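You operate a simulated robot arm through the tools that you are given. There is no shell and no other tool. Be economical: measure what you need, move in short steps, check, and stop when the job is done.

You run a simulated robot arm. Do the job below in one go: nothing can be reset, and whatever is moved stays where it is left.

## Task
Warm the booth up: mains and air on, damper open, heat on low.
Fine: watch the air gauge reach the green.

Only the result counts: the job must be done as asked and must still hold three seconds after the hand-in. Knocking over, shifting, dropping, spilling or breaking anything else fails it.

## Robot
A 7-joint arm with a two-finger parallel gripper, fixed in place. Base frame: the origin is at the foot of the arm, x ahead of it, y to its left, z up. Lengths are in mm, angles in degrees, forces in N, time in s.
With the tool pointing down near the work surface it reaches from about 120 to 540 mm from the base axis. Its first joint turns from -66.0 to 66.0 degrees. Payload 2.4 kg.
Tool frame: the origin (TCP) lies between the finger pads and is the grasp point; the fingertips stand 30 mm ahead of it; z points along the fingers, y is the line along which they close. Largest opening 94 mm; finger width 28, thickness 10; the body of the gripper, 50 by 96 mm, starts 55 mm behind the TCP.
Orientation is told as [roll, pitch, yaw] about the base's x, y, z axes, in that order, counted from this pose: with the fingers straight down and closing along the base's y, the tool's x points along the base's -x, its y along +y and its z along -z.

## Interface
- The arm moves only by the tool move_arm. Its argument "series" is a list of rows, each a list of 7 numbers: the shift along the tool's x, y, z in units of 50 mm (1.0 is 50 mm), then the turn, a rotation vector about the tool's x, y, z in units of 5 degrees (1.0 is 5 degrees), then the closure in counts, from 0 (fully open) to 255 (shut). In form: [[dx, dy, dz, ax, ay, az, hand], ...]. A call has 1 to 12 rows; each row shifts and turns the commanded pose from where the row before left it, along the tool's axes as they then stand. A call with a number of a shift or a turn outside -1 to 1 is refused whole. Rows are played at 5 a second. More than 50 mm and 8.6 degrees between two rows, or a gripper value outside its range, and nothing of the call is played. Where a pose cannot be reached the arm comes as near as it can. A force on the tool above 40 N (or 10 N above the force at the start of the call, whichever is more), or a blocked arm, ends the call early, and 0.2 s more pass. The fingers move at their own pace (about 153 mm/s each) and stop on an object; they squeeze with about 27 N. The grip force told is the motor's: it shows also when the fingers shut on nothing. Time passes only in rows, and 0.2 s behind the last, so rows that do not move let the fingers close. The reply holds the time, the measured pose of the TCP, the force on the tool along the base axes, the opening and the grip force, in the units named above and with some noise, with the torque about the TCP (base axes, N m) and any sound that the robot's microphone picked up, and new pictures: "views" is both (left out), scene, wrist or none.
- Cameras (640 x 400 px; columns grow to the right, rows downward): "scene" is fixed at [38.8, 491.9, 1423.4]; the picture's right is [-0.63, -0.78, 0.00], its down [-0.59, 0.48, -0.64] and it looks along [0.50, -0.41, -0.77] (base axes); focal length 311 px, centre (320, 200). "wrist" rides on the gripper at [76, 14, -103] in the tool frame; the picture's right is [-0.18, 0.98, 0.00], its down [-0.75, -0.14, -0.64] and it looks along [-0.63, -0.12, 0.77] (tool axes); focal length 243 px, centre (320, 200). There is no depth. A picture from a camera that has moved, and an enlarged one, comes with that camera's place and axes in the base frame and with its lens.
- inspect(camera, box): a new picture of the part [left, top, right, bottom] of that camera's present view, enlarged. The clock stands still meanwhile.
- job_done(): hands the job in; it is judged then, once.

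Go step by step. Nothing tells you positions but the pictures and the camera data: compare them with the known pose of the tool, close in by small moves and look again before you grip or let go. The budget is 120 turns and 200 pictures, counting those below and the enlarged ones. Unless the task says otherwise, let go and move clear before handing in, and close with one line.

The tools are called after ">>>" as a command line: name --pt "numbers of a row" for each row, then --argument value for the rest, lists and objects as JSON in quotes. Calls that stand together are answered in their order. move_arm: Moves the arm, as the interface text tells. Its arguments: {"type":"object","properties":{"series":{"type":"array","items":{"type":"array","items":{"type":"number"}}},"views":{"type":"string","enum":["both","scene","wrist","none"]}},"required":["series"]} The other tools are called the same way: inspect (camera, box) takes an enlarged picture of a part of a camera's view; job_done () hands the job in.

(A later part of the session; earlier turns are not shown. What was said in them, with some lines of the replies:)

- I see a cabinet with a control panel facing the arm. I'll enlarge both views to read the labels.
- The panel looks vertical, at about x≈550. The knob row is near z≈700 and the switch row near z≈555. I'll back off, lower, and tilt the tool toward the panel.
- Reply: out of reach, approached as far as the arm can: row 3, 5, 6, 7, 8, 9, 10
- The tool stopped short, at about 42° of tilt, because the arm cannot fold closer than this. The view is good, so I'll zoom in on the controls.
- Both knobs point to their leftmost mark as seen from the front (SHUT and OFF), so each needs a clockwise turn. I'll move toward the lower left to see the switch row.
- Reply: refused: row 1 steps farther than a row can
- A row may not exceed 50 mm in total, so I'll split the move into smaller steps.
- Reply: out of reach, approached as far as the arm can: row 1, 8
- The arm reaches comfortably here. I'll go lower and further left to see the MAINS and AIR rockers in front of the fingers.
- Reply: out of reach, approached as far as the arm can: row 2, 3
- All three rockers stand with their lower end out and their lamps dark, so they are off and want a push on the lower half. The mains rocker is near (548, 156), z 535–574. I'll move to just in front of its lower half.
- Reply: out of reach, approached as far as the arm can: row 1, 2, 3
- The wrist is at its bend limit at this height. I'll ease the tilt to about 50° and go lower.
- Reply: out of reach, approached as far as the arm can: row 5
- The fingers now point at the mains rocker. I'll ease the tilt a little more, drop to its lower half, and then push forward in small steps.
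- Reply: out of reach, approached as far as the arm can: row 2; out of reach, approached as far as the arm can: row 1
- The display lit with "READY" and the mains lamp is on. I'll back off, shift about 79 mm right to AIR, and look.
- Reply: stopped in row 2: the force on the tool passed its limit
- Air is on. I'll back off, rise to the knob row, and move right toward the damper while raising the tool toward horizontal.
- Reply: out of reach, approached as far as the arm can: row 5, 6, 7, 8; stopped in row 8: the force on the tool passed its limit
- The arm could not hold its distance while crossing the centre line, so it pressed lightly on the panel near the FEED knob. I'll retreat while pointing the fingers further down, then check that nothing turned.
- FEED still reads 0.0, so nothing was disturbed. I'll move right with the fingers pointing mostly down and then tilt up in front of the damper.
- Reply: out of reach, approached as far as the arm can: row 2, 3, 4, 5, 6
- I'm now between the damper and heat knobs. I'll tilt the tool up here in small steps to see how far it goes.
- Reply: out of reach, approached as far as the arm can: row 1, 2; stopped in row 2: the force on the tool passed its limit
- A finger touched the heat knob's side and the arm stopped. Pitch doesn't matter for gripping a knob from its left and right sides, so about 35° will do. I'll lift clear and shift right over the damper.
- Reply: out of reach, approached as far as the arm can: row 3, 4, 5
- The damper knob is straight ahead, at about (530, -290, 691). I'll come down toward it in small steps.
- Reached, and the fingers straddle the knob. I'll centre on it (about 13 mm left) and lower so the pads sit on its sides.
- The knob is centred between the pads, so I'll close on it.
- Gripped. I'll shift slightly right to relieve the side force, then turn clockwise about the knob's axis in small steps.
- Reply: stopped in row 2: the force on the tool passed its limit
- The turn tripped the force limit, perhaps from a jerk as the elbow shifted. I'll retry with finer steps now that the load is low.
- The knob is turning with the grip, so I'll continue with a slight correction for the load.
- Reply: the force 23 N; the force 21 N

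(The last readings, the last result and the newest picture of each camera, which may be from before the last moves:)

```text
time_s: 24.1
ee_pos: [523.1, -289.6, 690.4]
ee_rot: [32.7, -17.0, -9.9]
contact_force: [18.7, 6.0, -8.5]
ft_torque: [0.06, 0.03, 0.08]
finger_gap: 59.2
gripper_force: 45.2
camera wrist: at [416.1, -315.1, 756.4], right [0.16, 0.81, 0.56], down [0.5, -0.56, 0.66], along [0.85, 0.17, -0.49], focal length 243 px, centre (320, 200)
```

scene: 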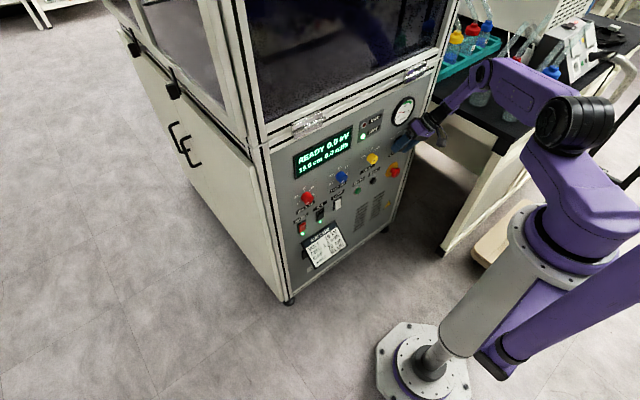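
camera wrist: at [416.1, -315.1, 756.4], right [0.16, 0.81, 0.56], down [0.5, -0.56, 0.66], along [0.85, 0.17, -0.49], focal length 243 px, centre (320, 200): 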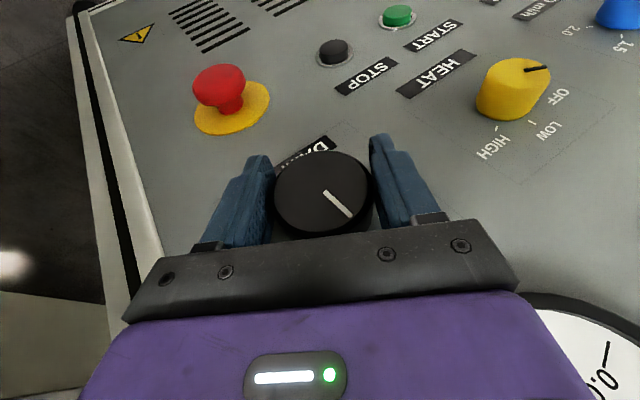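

About 40° is done. I'll open, swing the tool back about the same axis, and regrip for the rest.

>>> move_arm --pt "0 0 0 0 0 0 0" --pt "0 0 0 0 0 0 0" --pt "0 0 0 0.92 0 -0.355 0" --pt "0 0 0 0.92 0 -0.355 0" --pt "0 0 0 0.92 0 -0.355 0" --pt "0 0 0 0.92 0 -0.355 0" --pt "0 0 0 0.92 0 -0.355 0" --pt "0 0 0 0.92 0 -0.355 0" --pt "0 0 0 0.92 0 -0.355 0" --pt "0 0 0 0.92 0 -0.355 0"

```text
time_s: 26.3
ee_pos: [521.0, -292.1, 688.8]
ee_rot: [-8.9, -19.8, 4.4]
contact_force: [-0.3, 1.1, -0.5]
ft_torque: [0.02, -0.03, -0.01]
finger_gap: 94.0
gripper_force: 0.1
camera wrist: at [412.9, -269.2, 756.3], right [0.15, 0.99, -0.08], down [0.49, 0.0, 0.87], along [0.86, -0.17, -0.48], focal length 243 px, centre (320, 200)
```

scene: 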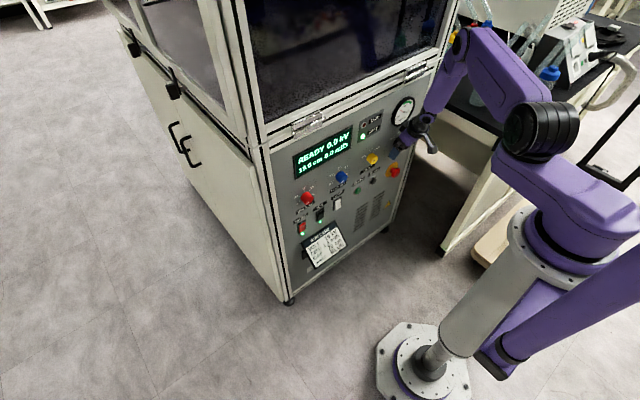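
wrist: 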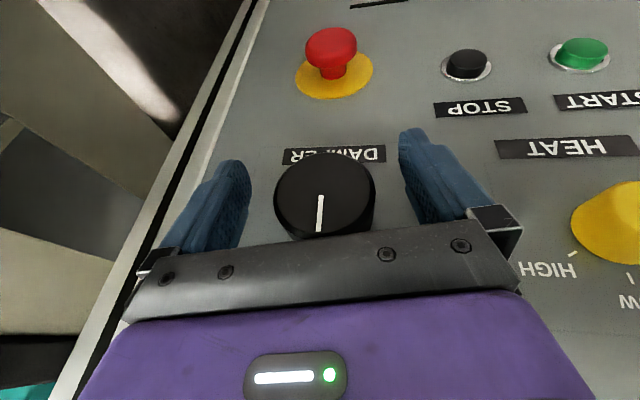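

The pointer now stands at HALF. I'll regrip and turn another 45°.

>>> move_arm --pt "0 0.04 0 0 0 0 0" --pt "0 0 0 0 0 0 255" --pt "0 0 0 0 0 0 255" --pt "0 0 0 -0.37 0 0.14 255" --pt "0 0 0 -0.37 0 0.14 255" --pt "0 0 0 -0.46 0 0.18 255" --pt "0 0 0 -0.46 0 0.18 255" --views "wrist"

```text
time_s: 27.9
ee_pos: [521.0, -289.5, 689.8]
ee_rot: [0.3, -20.2, 1.1]
contact_force: [2.8, -11.7, -4.3]
ft_torque: [-0.01, -0.68, 0.44]
finger_gap: 59.5
gripper_force: 45.1
camera wrist: at [413.4, -278.5, 758.9], right [0.15, 0.99, 0.07], down [0.49, -0.14, 0.86], along [0.86, -0.1, -0.5], focal length 243 px, centre (320, 200)
```

wrist: 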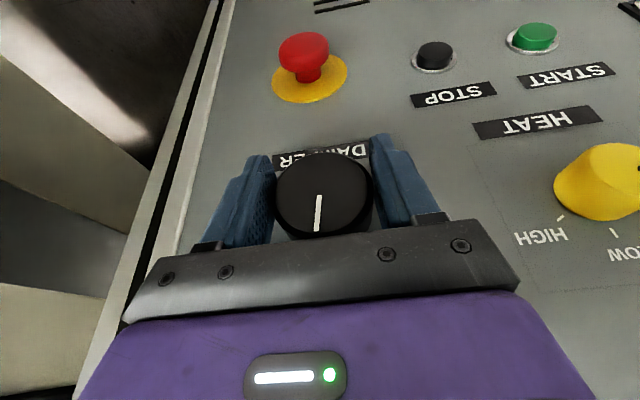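

>>> move_arm --pt "0 -0.04 0 -0.37 0 0.14 255" --pt "0 0 0 -0.46 0 0.18 255" --pt "0 0 0 -0.46 0 0.18 255" --pt "0 0 0 -0.46 0 0.18 255" --pt "0 0 0 -0.46 0 0.18 255" --pt "0 0 0 -0.46 0 0.18 255" --pt "0 0 0 -0.46 0 0.18 255" --views "wrist"

>>> move_arm --pt "0 0 0 -0.46 0 0.18 255" --pt "0 0 0 -0.46 0 0.18 255" --pt "0 0 0 -0.46 0 0.18 255" --pt "0 0 0 -0.46 0 0.18 255" --views "both"

```text
time_s: 29.5
ee_pos: [521.8, -289.8, 689.1]
ee_rot: [18.3, -19.1, -5.2]
contact_force: [-8.6, -1.5, 0.3]
ft_torque: [-0.02, -0.95, 0.14]
finger_gap: 59.3
gripper_force: 45.4
camera wrist: at [414.3, -298.9, 759.7], right [0.16, 0.92, 0.35], down [0.5, -0.38, 0.78], along [0.85, 0.05, -0.52], focal length 243 px, centre (320, 200)
```

wrist: 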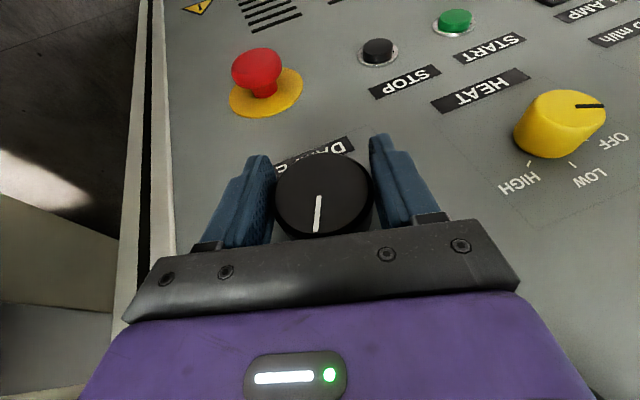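

```text
time_s: 30.5
ee_pos: [521.2, -289.2, 689.1]
ee_rot: [28.8, -17.5, -8.7]
contact_force: [-9.5, 2.8, 0.0]
ft_torque: [0.0, -0.95, 0.0]
finger_gap: 59.2
gripper_force: 45.5
camera wrist: at [414.6, -310.5, 757.6], right [0.16, 0.85, 0.51], down [0.5, -0.51, 0.7], along [0.85, 0.14, -0.5], focal length 243 px, centre (320, 200)
```

scene: 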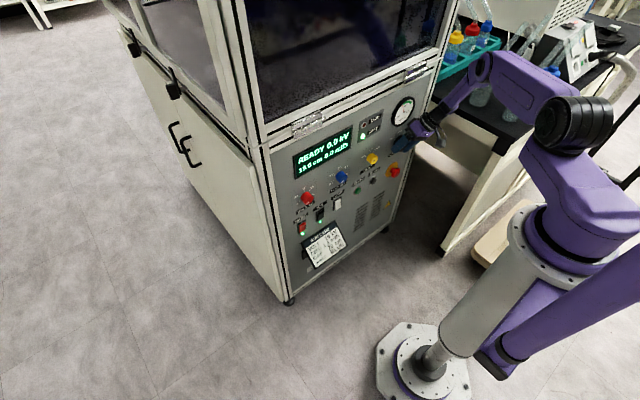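
wrist: 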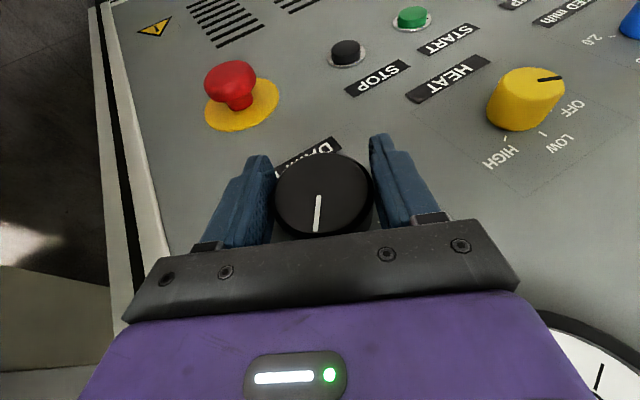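

>>> move_arm --pt "0 0 0 -0.46 0 0.18 255" --pt "0 0 0 -0.46 0 0.18 255" --pt "0 0 0 -0.46 0 0.18 255" --views "none"

>>> move_arm --pt "0 0 0 0 0 0 0" --pt "0 0 0 0 0 0 0" --pt "0 0 0 0.92 0 -0.355 0" --pt "0 0 0 0.92 0 -0.355 0" --pt "0 0 0 0.92 0 -0.355 0" --pt "0 0 0 0.92 0 -0.355 0" --pt "0 0 0 0.92 0 -0.355 0" --pt "0 0 0 0.92 0 -0.355 0" --pt "0 0 0 0.92 0 -0.355 0" --views "both"

```text
time_s: 31.3
ee_pos: [522.2, -289.8, 689.5]
ee_rot: [36.2, -16.2, -11.1]
contact_force: [-0.9, 2.6, -8.1]
ft_torque: [0.03, -0.53, 0.47]
finger_gap: 59.4
gripper_force: 45.3
```

```text
time_s: 33.3
ee_pos: [521.0, -290.4, 689.4]
ee_rot: [0.0, -20.0, 1.2]
contact_force: [-0.2, 0.1, -0.2]
ft_torque: [0.02, 0.02, 0.01]
finger_gap: 93.8
gripper_force: 0.0
camera wrist: at [413.6, -278.6, 758.8], right [0.15, 0.99, 0.06], down [0.49, -0.13, 0.86], along [0.86, -0.1, -0.5], focal length 243 px, centre (320, 200)
```

scene: 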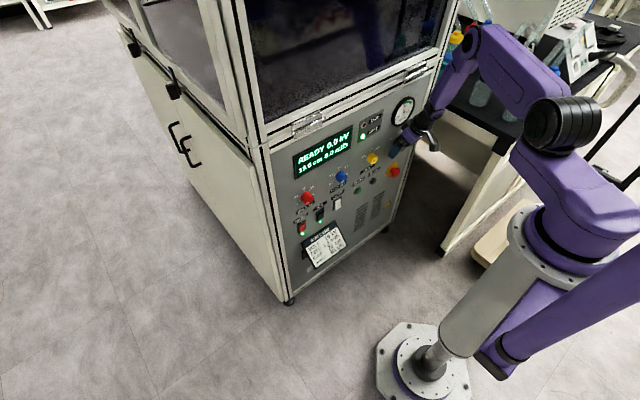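
wrist: 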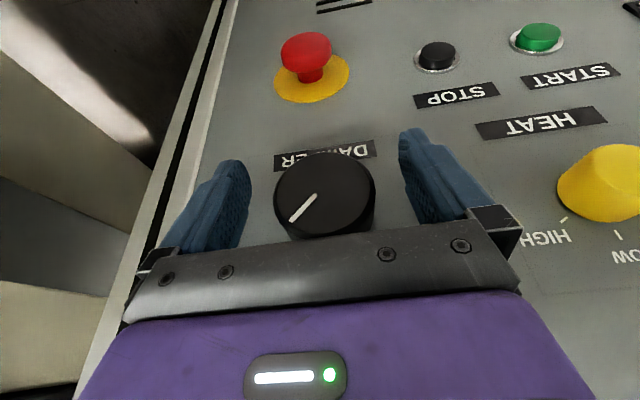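

The pointer now sits about 45° past vertical, at OPEN. I'll lift out and look at the knob and the gauge.

>>> move_arm --pt "0 0 -0.6 0 0 0 0" --pt "0 0 -0.6 0 0 0 0" --pt "0 0 -0.6 0 0 0 0" --pt "0.2 0 -0.5 0 0 0 0"

>>> inspect --camera "wrist" --box '[220, 20, 580, 260]'

>>> inspect --camera "scene" --box '[350, 80, 430, 180]'

```text
time_s: 34.3
ee_pos: [475.8, -290.4, 792.7]
ee_rot: [0.1, -20.0, 1.2]
contact_force: [-0.2, -0.6, -0.3]
ft_torque: [-0.01, -0.02, 0.01]
finger_gap: 94.2
gripper_force: 0.0
camera wrist: at [366.5, -278.4, 862.2], right [0.15, 0.99, 0.07], down [0.49, -0.13, 0.86], along [0.86, -0.1, -0.5], focal length 243 px, centre (320, 200)
```

scene: 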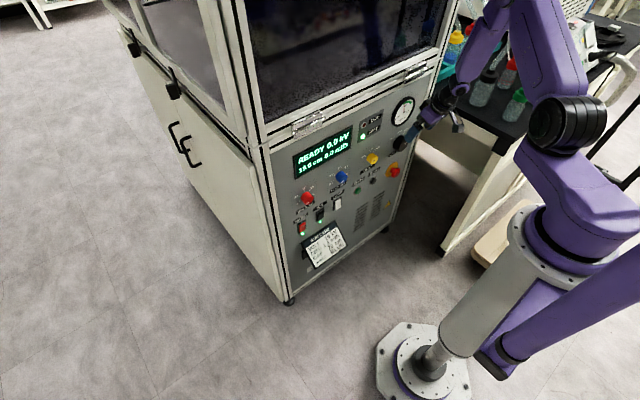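
wrist: 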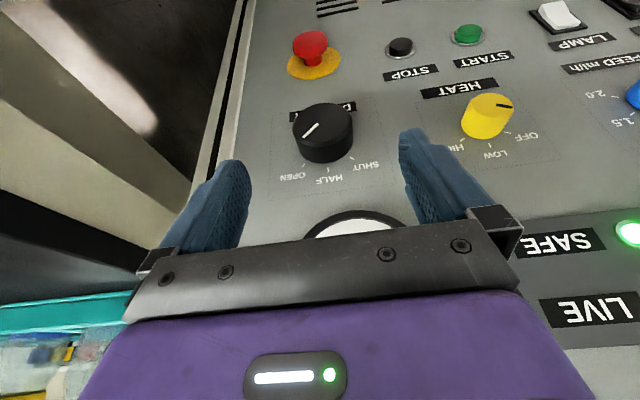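

```text
1.67 times, centred on (400, 140) of wrist
camera zoom: at [366.5, -278.4, 862.2], right [0.15, 0.99, 0.07], down [0.49, -0.13, 0.86], along [0.86, -0.1, -0.5], focal length 404 px, centre (187, 300)
```

zoom: 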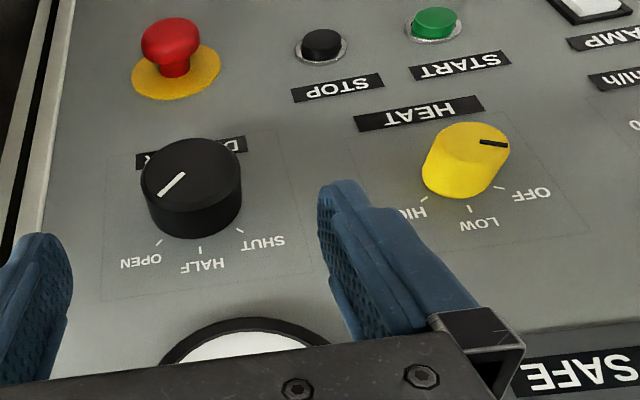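

```text
4.00 times, centred on (390, 130) of scene
camera zoom: at [38.8, 491.9, 1423.4], right [-0.63, -0.78, 0.0], down [-0.59, 0.48, -0.64], along [0.5, -0.41, -0.77], focal length 1246 px, centre (40, 480)
```

zoom: 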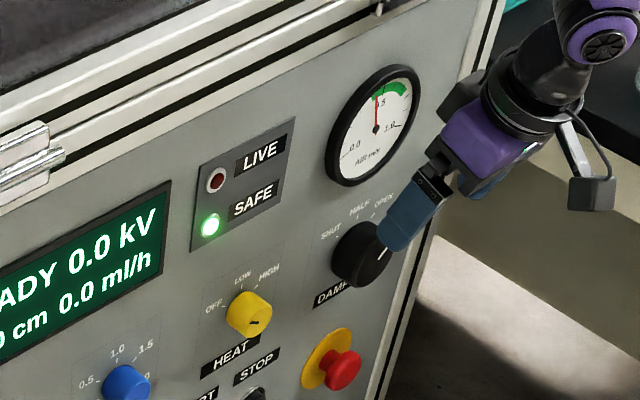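

The damper is at OPEN and the air gauge is rising to the edge of the green. Heat is at OFF, about 60° left of LOW, with its knob centred near y=-143, z=695. I'll move above it.

>>> move_arm --pt "-0.12 0.735 0.1 0 0 0 0" --pt "-0.12 0.735 0.1 0 0 0 0" --pt "-0.12 0.735 0.1 0 0 0 0" --pt "-0.12 0.735 0.1 0 0 0 0"

```text
time_s: 35.3
ee_pos: [499.2, -143.7, 783.8]
ee_rot: [0.1, -20.1, 1.0]
contact_force: [-0.4, 1.2, 0.3]
ft_torque: [0.03, 0.02, 0.03]
finger_gap: 94.0
gripper_force: 0.1
camera wrist: at [391.3, -131.2, 853.4], right [0.15, 0.99, 0.06], down [0.49, -0.13, 0.86], along [0.86, -0.1, -0.5], focal length 243 px, centre (320, 200)
```

scene: 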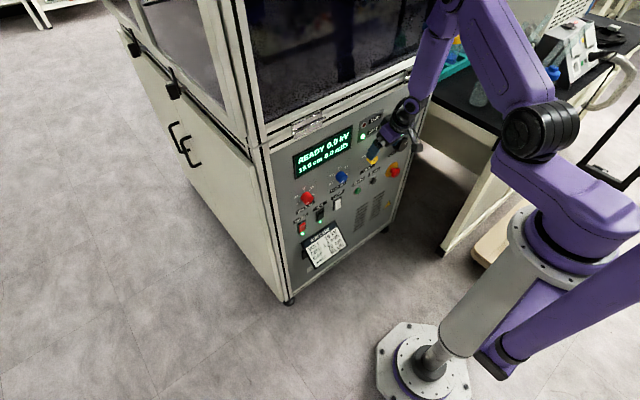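
wrist: 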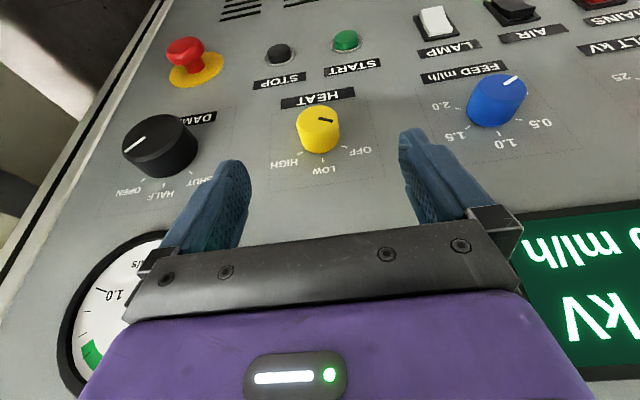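

The move was accurate. I'll lower onto the heat knob.

>>> move_arm --pt "0.04 0 0.63 0 0 0 0" --pt "0.04 0 0.63 0 0 0 0" --pt "0.04 0 0.6 0 0 0 0" --views "wrist"

```text
time_s: 36.1
ee_pos: [526.2, -143.9, 694.9]
ee_rot: [0.0, -20.0, 1.0]
contact_force: [-0.2, 0.2, -0.3]
ft_torque: [-0.02, 0.0, -0.02]
finger_gap: 94.2
gripper_force: 0.0
camera wrist: at [417.9, -131.6, 765.1], right [0.15, 0.99, 0.06], down [0.49, -0.13, 0.86], along [0.86, -0.1, -0.5], focal length 243 px, centre (320, 200)
```

wrist: 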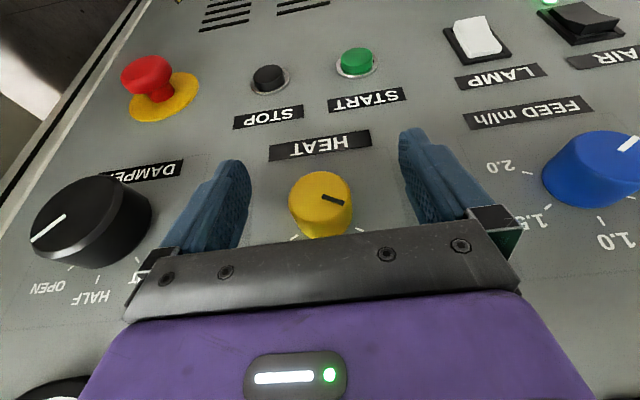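

The knob is centred. I'll pre-lean the tool 20° to the left, then close.

>>> move_arm --pt "0 0 0.04 0.92 0 -0.335 0" --pt "0 0 0 0.92 0 -0.335 0" --pt "0 0 0 0.92 0 -0.335 0" --pt "0 0 0 0.92 0 -0.335 0" --views "wrist"

```text
time_s: 37.1
ee_pos: [526.2, -142.6, 693.0]
ee_rot: [-20.7, -18.8, 8.1]
contact_force: [0.1, 0.8, -0.1]
ft_torque: [-0.01, 0.01, 0.01]
finger_gap: 93.9
gripper_force: 0.1
camera wrist: at [418.2, -108.0, 753.2], right [0.15, 0.95, -0.27], down [0.49, 0.16, 0.86], along [0.86, -0.26, -0.44], focal length 243 px, centre (320, 200)
```

wrist: 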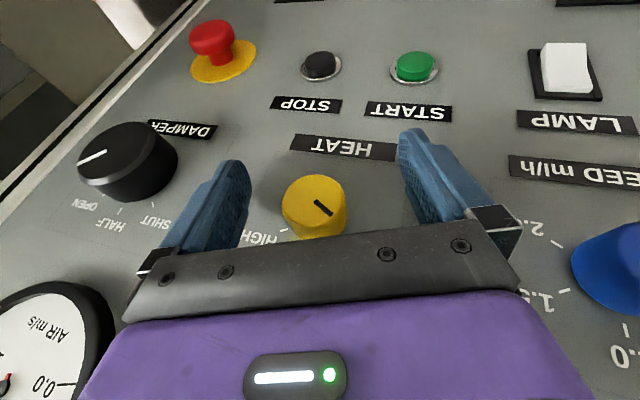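

>>> move_arm --pt "0 -0.06 0 0 0 0 0" --pt "0 0 0 0 0 0 255" --pt "0 0 0 0 0 0 255" --pt "0 0 0 0 0 0 255" --views "wrist"

```text
time_s: 38.1
ee_pos: [526.1, -146.7, 694.1]
ee_rot: [-20.7, -19.0, 7.8]
contact_force: [-0.7, -8.8, 5.7]
ft_torque: [0.06, 0.18, -0.16]
finger_gap: 37.8
gripper_force: 45.1
camera wrist: at [418.0, -112.0, 754.5], right [0.16, 0.95, -0.27], down [0.48, 0.16, 0.86], along [0.86, -0.27, -0.43], focal length 243 px, centre (320, 200)
```

wrist: 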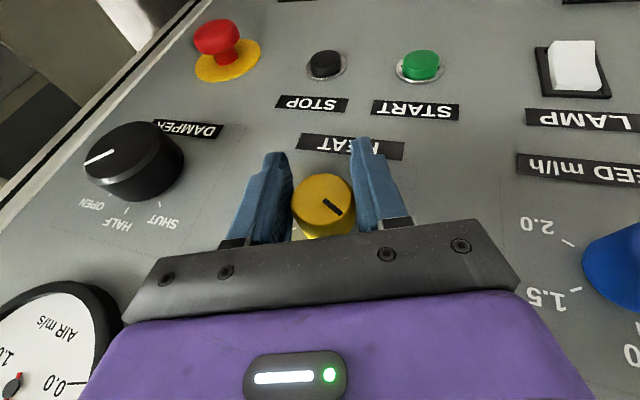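

>>> move_arm --pt "0 -0.02 0 -0.37 0 0.14 255" --pt "0 0 0 -0.46 0 0.17 255" --pt "0 0 0 -0.46 0 0.17 255" --pt "0 0 0 -0.46 0 0.17 255" --pt "0 0 0 -0.46 0 0.17 255" --pt "0 0 0 -0.46 0 0.17 255" --pt "0 0 0 -0.46 0 0.17 255" --pt "0 0 0 -0.46 0 0.17 255" --pt "0 0 0 -0.46 0 0.17 255" --views "wrist"

```text
time_s: 40.1
ee_pos: [526.4, -145.9, 693.9]
ee_rot: [2.3, -20.0, 0.6]
contact_force: [-11.0, 11.5, 16.8]
ft_torque: [-0.08, -0.16, -0.05]
finger_gap: 38.0
gripper_force: 44.8
camera wrist: at [418.4, -135.9, 763.8], right [0.15, 0.98, 0.1], down [0.49, -0.16, 0.86], along [0.86, -0.08, -0.51], focal length 243 px, centre (320, 200)
```

wrist: 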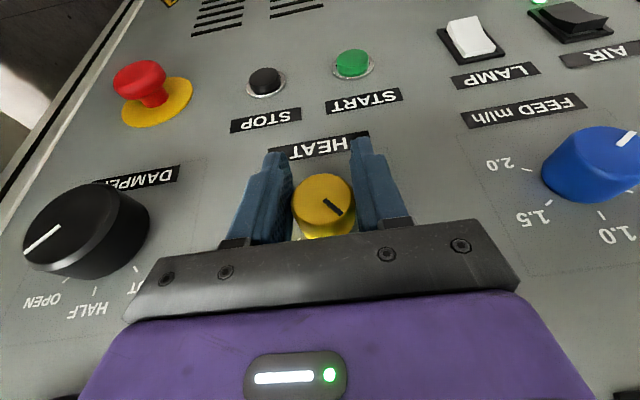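

>>> move_arm --pt "0.03 0.02 -0.02 -0.37 0 0.14 255" --pt "0 0 0 -0.46 0 0.17 255" --pt "0 0 0 -0.46 0 0.17 255" --pt "0 0 0 -0.46 0 0.17 255" --pt "0 0 0 -0.46 0 0.17 255" --pt "0 0 0 -0.46 0 0.17 255" --pt "0 0 0 -0.46 0 0.17 255" --pt "0 0 0 -0.46 0 0.17 255" --pt "0 0 0 -0.46 0 0.17 255" --pt "0 0 0 -0.46 0 0.17 255" --pt "0 0 0 -0.46 0 0.17 255" --views "both"

```text
time_s: 42.5
ee_pos: [525.8, -142.6, 695.2]
ee_rot: [30.4, -17.6, -8.8]
contact_force: [9.3, 21.2, 8.2]
ft_torque: [-0.16, -0.45, -0.02]
finger_gap: 38.1
gripper_force: 45.1
camera wrist: at [418.5, -166.1, 762.3], right [0.15, 0.83, 0.53], down [0.5, -0.53, 0.69], along [0.85, 0.16, -0.5], focal length 243 px, centre (320, 200)
```

scene: 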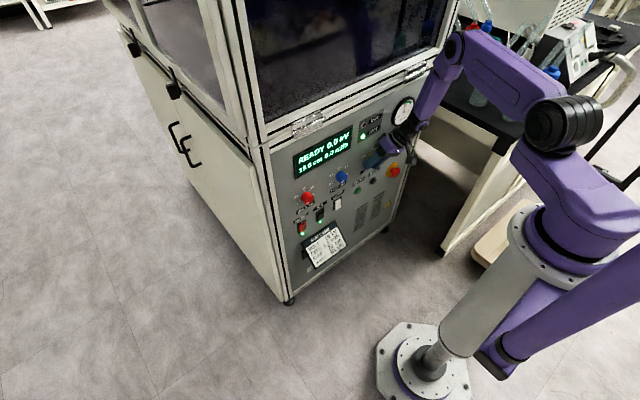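
wrist: 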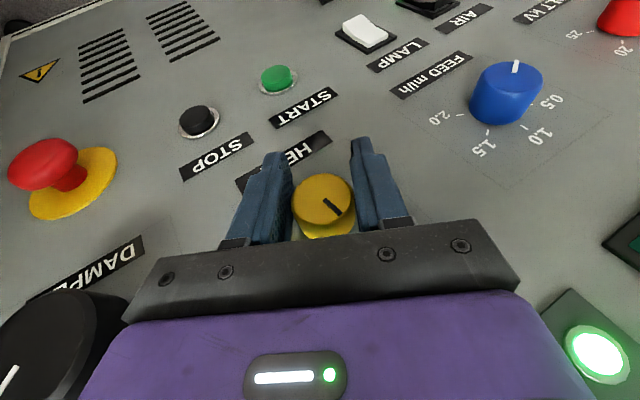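

About 48° is done, and roughly 12° remain.

>>> move_arm --pt "0 0.03 0 -0.37 0 0.14 255" --pt "0 0 0 -0.46 0 0.17 255" --pt "0 0 0 -0.46 0 0.17 255" --pt "0 0 0 -0.46 0 0.17 255" --pt "0 0 0 -0.46 0 0.17 255" --views "none"

>>> move_arm --pt "0 0 0 0 0 0 0" --pt "0 0 0 0 0 0 0" --pt "0 0 0 0.92 0 -0.34 0" --pt "0 0 0 0.92 0 -0.34 0" --pt "0 0 0 0.92 0 -0.34 0" --pt "0 0 0 0.92 0 -0.34 0" --pt "0 0 0 0.92 0 -0.34 0" --pt "0 0 0 0.92 0 -0.34 0" --pt "0 0 0 0.92 0 -0.34 0" --pt "0 0 0 0.92 0 -0.34 0" --views "both"

```text
time_s: 43.7
ee_pos: [525.1, -141.0, 696.4]
ee_rot: [42.3, -15.2, -12.2]
contact_force: [15.3, 20.7, 9.4]
ft_torque: [-0.14, -0.59, -0.41]
finger_gap: 37.9
gripper_force: 45.3
```

```text
time_s: 45.9
ee_pos: [525.5, -145.1, 695.8]
ee_rot: [1.3, -20.0, 0.6]
contact_force: [-1.2, 0.2, 1.0]
ft_torque: [-0.04, -0.02, -0.02]
finger_gap: 94.0
gripper_force: 0.0
camera wrist: at [417.1, -133.6, 764.7], right [0.16, 0.98, 0.08], down [0.49, -0.15, 0.86], along [0.86, -0.09, -0.51], focal length 243 px, centre (320, 200)
```

scene: 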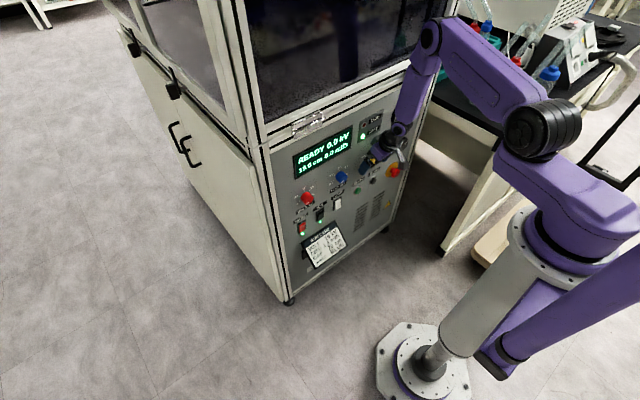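
wrist: 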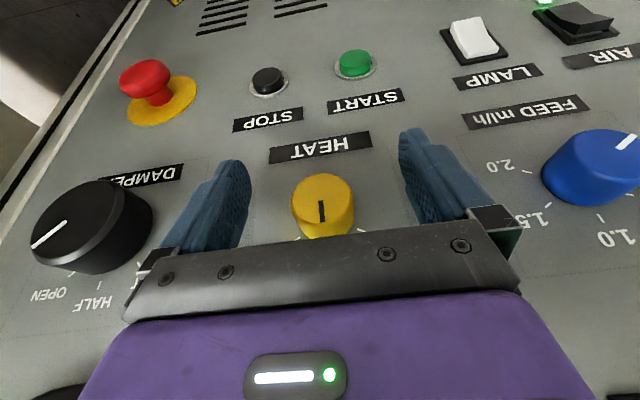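

The heat pointer is vertical, at LOW. I'll lift out along the tool and check the gauge and all the states.

>>> move_arm --pt "0 0 -0.6 0 0 0 0" --pt "0 0 -0.6 0 0 0 0" --pt "0 0 -0.6 0 0 0 0" --pt "0.3 0 -0.6 0 0 0 0" --views "wrist"

>>> inspect --camera "scene" --box '[330, 80, 430, 190]'

>>> inspect --camera "scene" --box '[270, 120, 380, 250]'

>>> inspect --camera "wrist" --box '[100, 20, 420, 240]'

```text
time_s: 46.9
ee_pos: [466.3, -147.6, 803.2]
ee_rot: [1.2, -20.0, 0.6]
contact_force: [0.0, 0.2, -0.7]
ft_torque: [-0.03, -0.06, 0.03]
finger_gap: 93.7
gripper_force: 0.0
camera wrist: at [359.0, -136.6, 873.0], right [0.16, 0.98, 0.08], down [0.49, -0.15, 0.86], along [0.86, -0.09, -0.51], focal length 243 px, centre (320, 200)
```

wrist: 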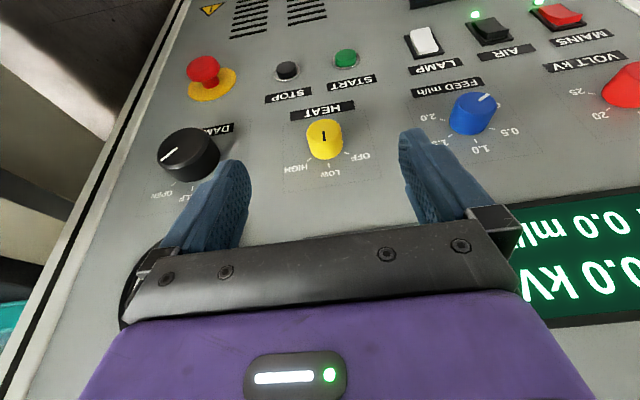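

```text
3.64 times, centred on (380, 135) of scene
camera zoom: at [38.8, 491.9, 1423.4], right [-0.63, -0.78, 0.0], down [-0.59, 0.48, -0.64], along [0.5, -0.41, -0.77], focal length 1132 px, centre (102, 436)
```

zoom: 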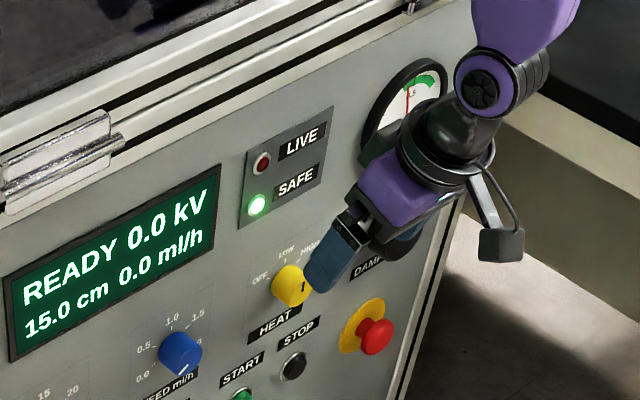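

```text
3.08 times, centred on (325, 185) of scene
camera zoom: at [38.8, 491.9, 1423.4], right [-0.63, -0.78, 0.0], down [-0.59, 0.48, -0.64], along [0.5, -0.41, -0.77], focal length 958 px, centre (305, 246)
```

zoom: 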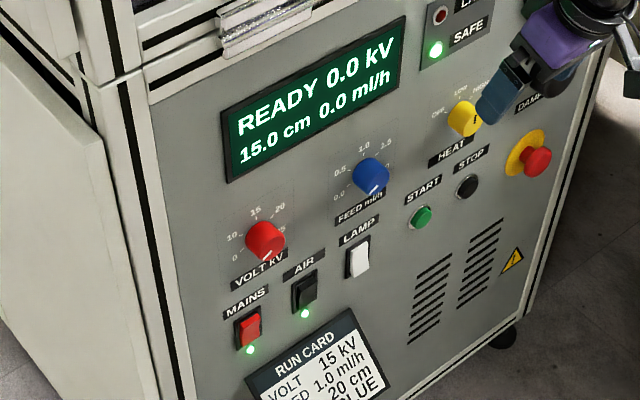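

```text
1.82 times, centred on (260, 130) of wrist
camera zoom: at [359.0, -136.6, 873.0], right [0.16, 0.98, 0.08], down [0.49, -0.15, 0.86], along [0.86, -0.09, -0.51], focal length 441 px, centre (429, 327)
```

zoom: 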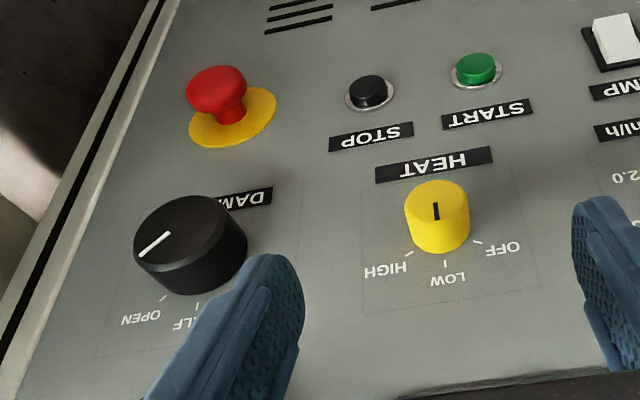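

The controls read right, but the gripper partly hides the gauge. I'll move clear to read it.

>>> move_arm --pt "0.2 0.4 -0.5 0 1 0 0" --pt "0.2 0.5 -0.5 0 1 0 0" --pt "0 0.6 -0.5 0 1 0 0" --pt "0 0.6 -0.5 0 1 0 0" --pt "0 0.6 0 0 0 0 0" --views "scene"

>>> inspect --camera "scene" --box '[355, 80, 435, 170]'

```text
time_s: 48.1
ee_pos: [434.9, -18.7, 885.4]
ee_rot: [5.7, -4.3, -6.4]
contact_force: [-0.5, -1.5, -0.6]
ft_torque: [0.11, -0.06, -0.06]
finger_gap: 94.1
gripper_force: 0.2
out of reach, approached as far as the arm can: row 3
```

scene: 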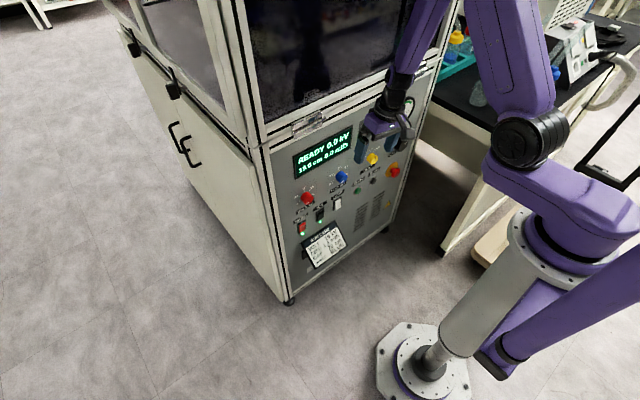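

```text
4.44 times, centred on (395, 125) of scene
camera zoom: at [38.8, 491.9, 1423.4], right [-0.63, -0.78, 0.0], down [-0.59, 0.48, -0.64], along [0.5, -0.41, -0.77], focal length 1384 px, centre (-13, 533)
```

zoom: 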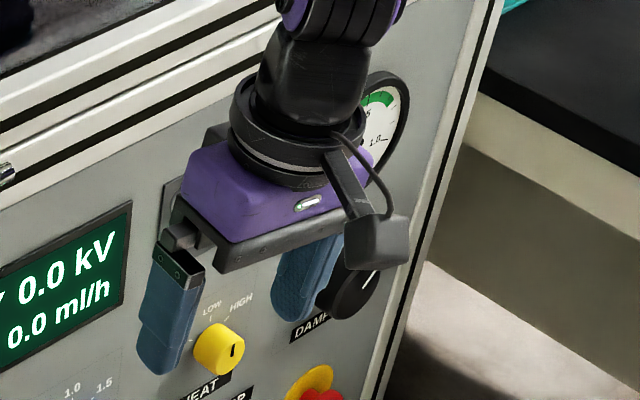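

>>> move_arm --pt "0.5 0.5 0 0 0 0 0" --pt "0.5 0.8 0 0 0 0 0" --pt "0.3 0.9 0 0 0 0 0" --pt "0 0.9 0 0 0 0 0" --views "scene"

>>> inspect --camera "scene" --box '[365, 85, 435, 165]'

```text
time_s: 49.1
ee_pos: [360.1, 128.0, 889.1]
ee_rot: [2.6, -3.7, 2.1]
contact_force: [-0.2, -0.9, -0.7]
ft_torque: [0.01, 0.02, -0.07]
finger_gap: 94.2
gripper_force: 0.1
```

scene: 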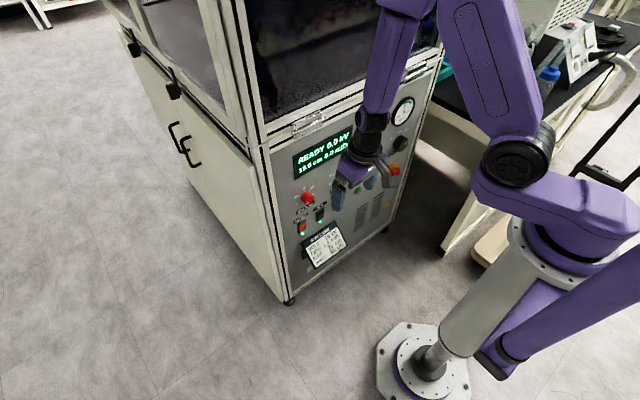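

```text
5.00 times, centred on (400, 125) of scene
camera zoom: at [38.8, 491.8, 1423.4], right [-0.63, -0.78, 0.0], down [-0.59, 0.48, -0.64], along [0.5, -0.41, -0.77], focal length 1557 px, centre (-80, 575)
```

zoom: 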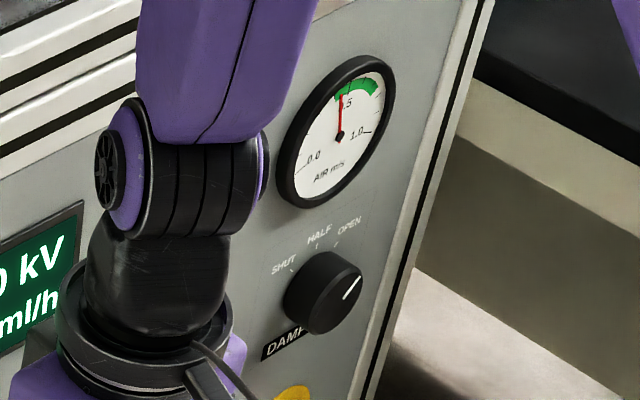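

>>> inspect --camera "scene" --box '[392, 92, 418, 130]'

```text
10.53 times, centred on (405, 111) of scene
camera zoom: at [38.8, 491.8, 1423.4], right [-0.63, -0.78, 0.0], down [-0.59, 0.48, -0.64], along [0.5, -0.41, -0.77], focal length 3278 px, centre (-575, 1137)
```

zoom: 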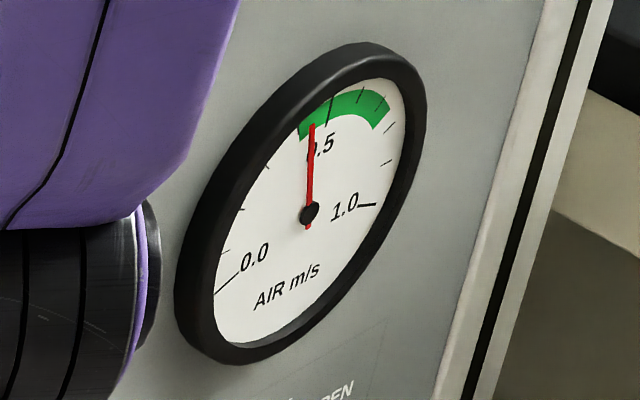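

The needle is inside the green, near its lower end. I'll wait a couple of seconds and confirm it holds.

>>> move_arm --pt "0 0 0 0 0 0 0" --pt "0 0 0 0 0 0 0" --pt "0 0 0 0 0 0 0" --pt "0 0 0 0 0 0 0" --pt "0 0 0 0 0 0 0" --pt "0 0 0 0 0 0 0" --pt "0 0 0 0 0 0 0" --pt "0 0 0 0 0 0 0" --pt "0 0 0 0 0 0 0" --pt "0 0 0 0 0 0 0" --pt "0 0 0 0 0 0 0" --pt "0 0 0 0 0 0 0" --views "wrist"

>>> inspect --camera "scene" --box '[392, 92, 418, 130]'

>>> inspect --camera "scene" --box '[340, 110, 420, 190]'

```text
time_s: 51.7
ee_pos: [359.2, 127.0, 889.0]
ee_rot: [2.7, -3.5, 1.1]
contact_force: [0.5, -0.4, 0.3]
ft_torque: [0.03, -0.01, 0.02]
finger_gap: 94.1
gripper_force: 0.0
camera wrist: at [276.4, 135.9, 985.6], right [0.16, 0.99, 0.06], down [0.72, -0.16, 0.68], along [0.68, -0.07, -0.73], focal length 243 px, centre (320, 200)
```

wrist: 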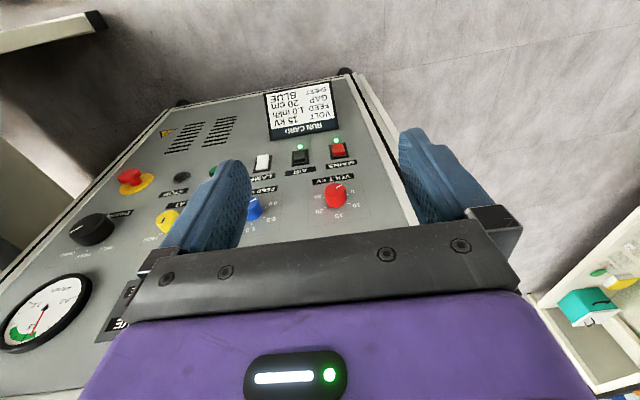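

```text
10.53 times, centred on (405, 111) of scene
camera zoom: at [38.8, 491.9, 1423.4], right [-0.63, -0.78, 0.0], down [-0.59, 0.48, -0.64], along [0.5, -0.41, -0.77], focal length 3278 px, centre (-575, 1137)
```

zoom: 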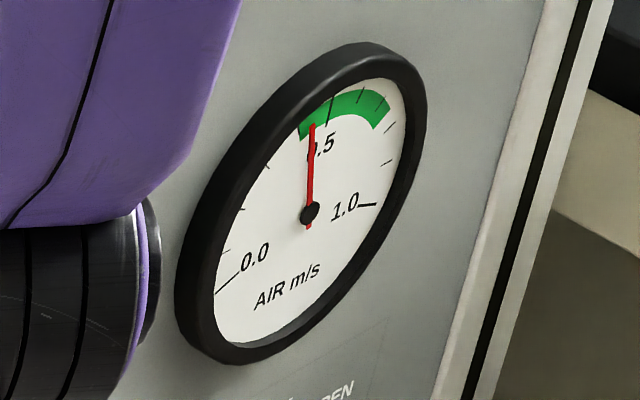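

```text
5.00 times, centred on (380, 150) of scene
camera zoom: at [38.8, 491.9, 1423.4], right [-0.63, -0.78, 0.0], down [-0.59, 0.48, -0.64], along [0.5, -0.41, -0.77], focal length 1557 px, centre (20, 450)
```

zoom: 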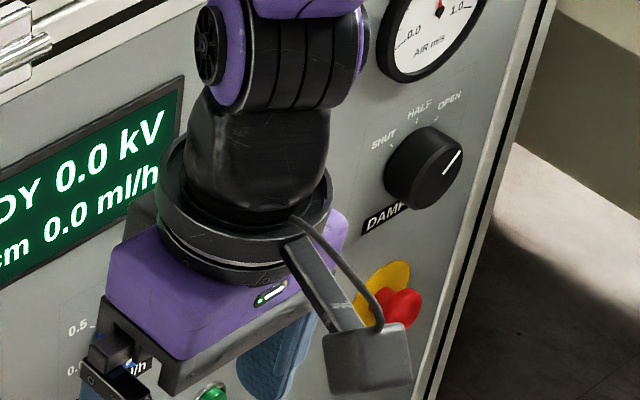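

Everything reads as asked: mains and air lamps are lit, the damper is at OPEN, heat is at LOW, and the gauge is steady in the green. The gripper is open and clear, so I'll hand in.

>>> job_done

```text
The job is handed in.
```

The booth is warming up: mains and air are on, the damper is open, heat is on low, and the air gauge is holding just inside the low end of the green.
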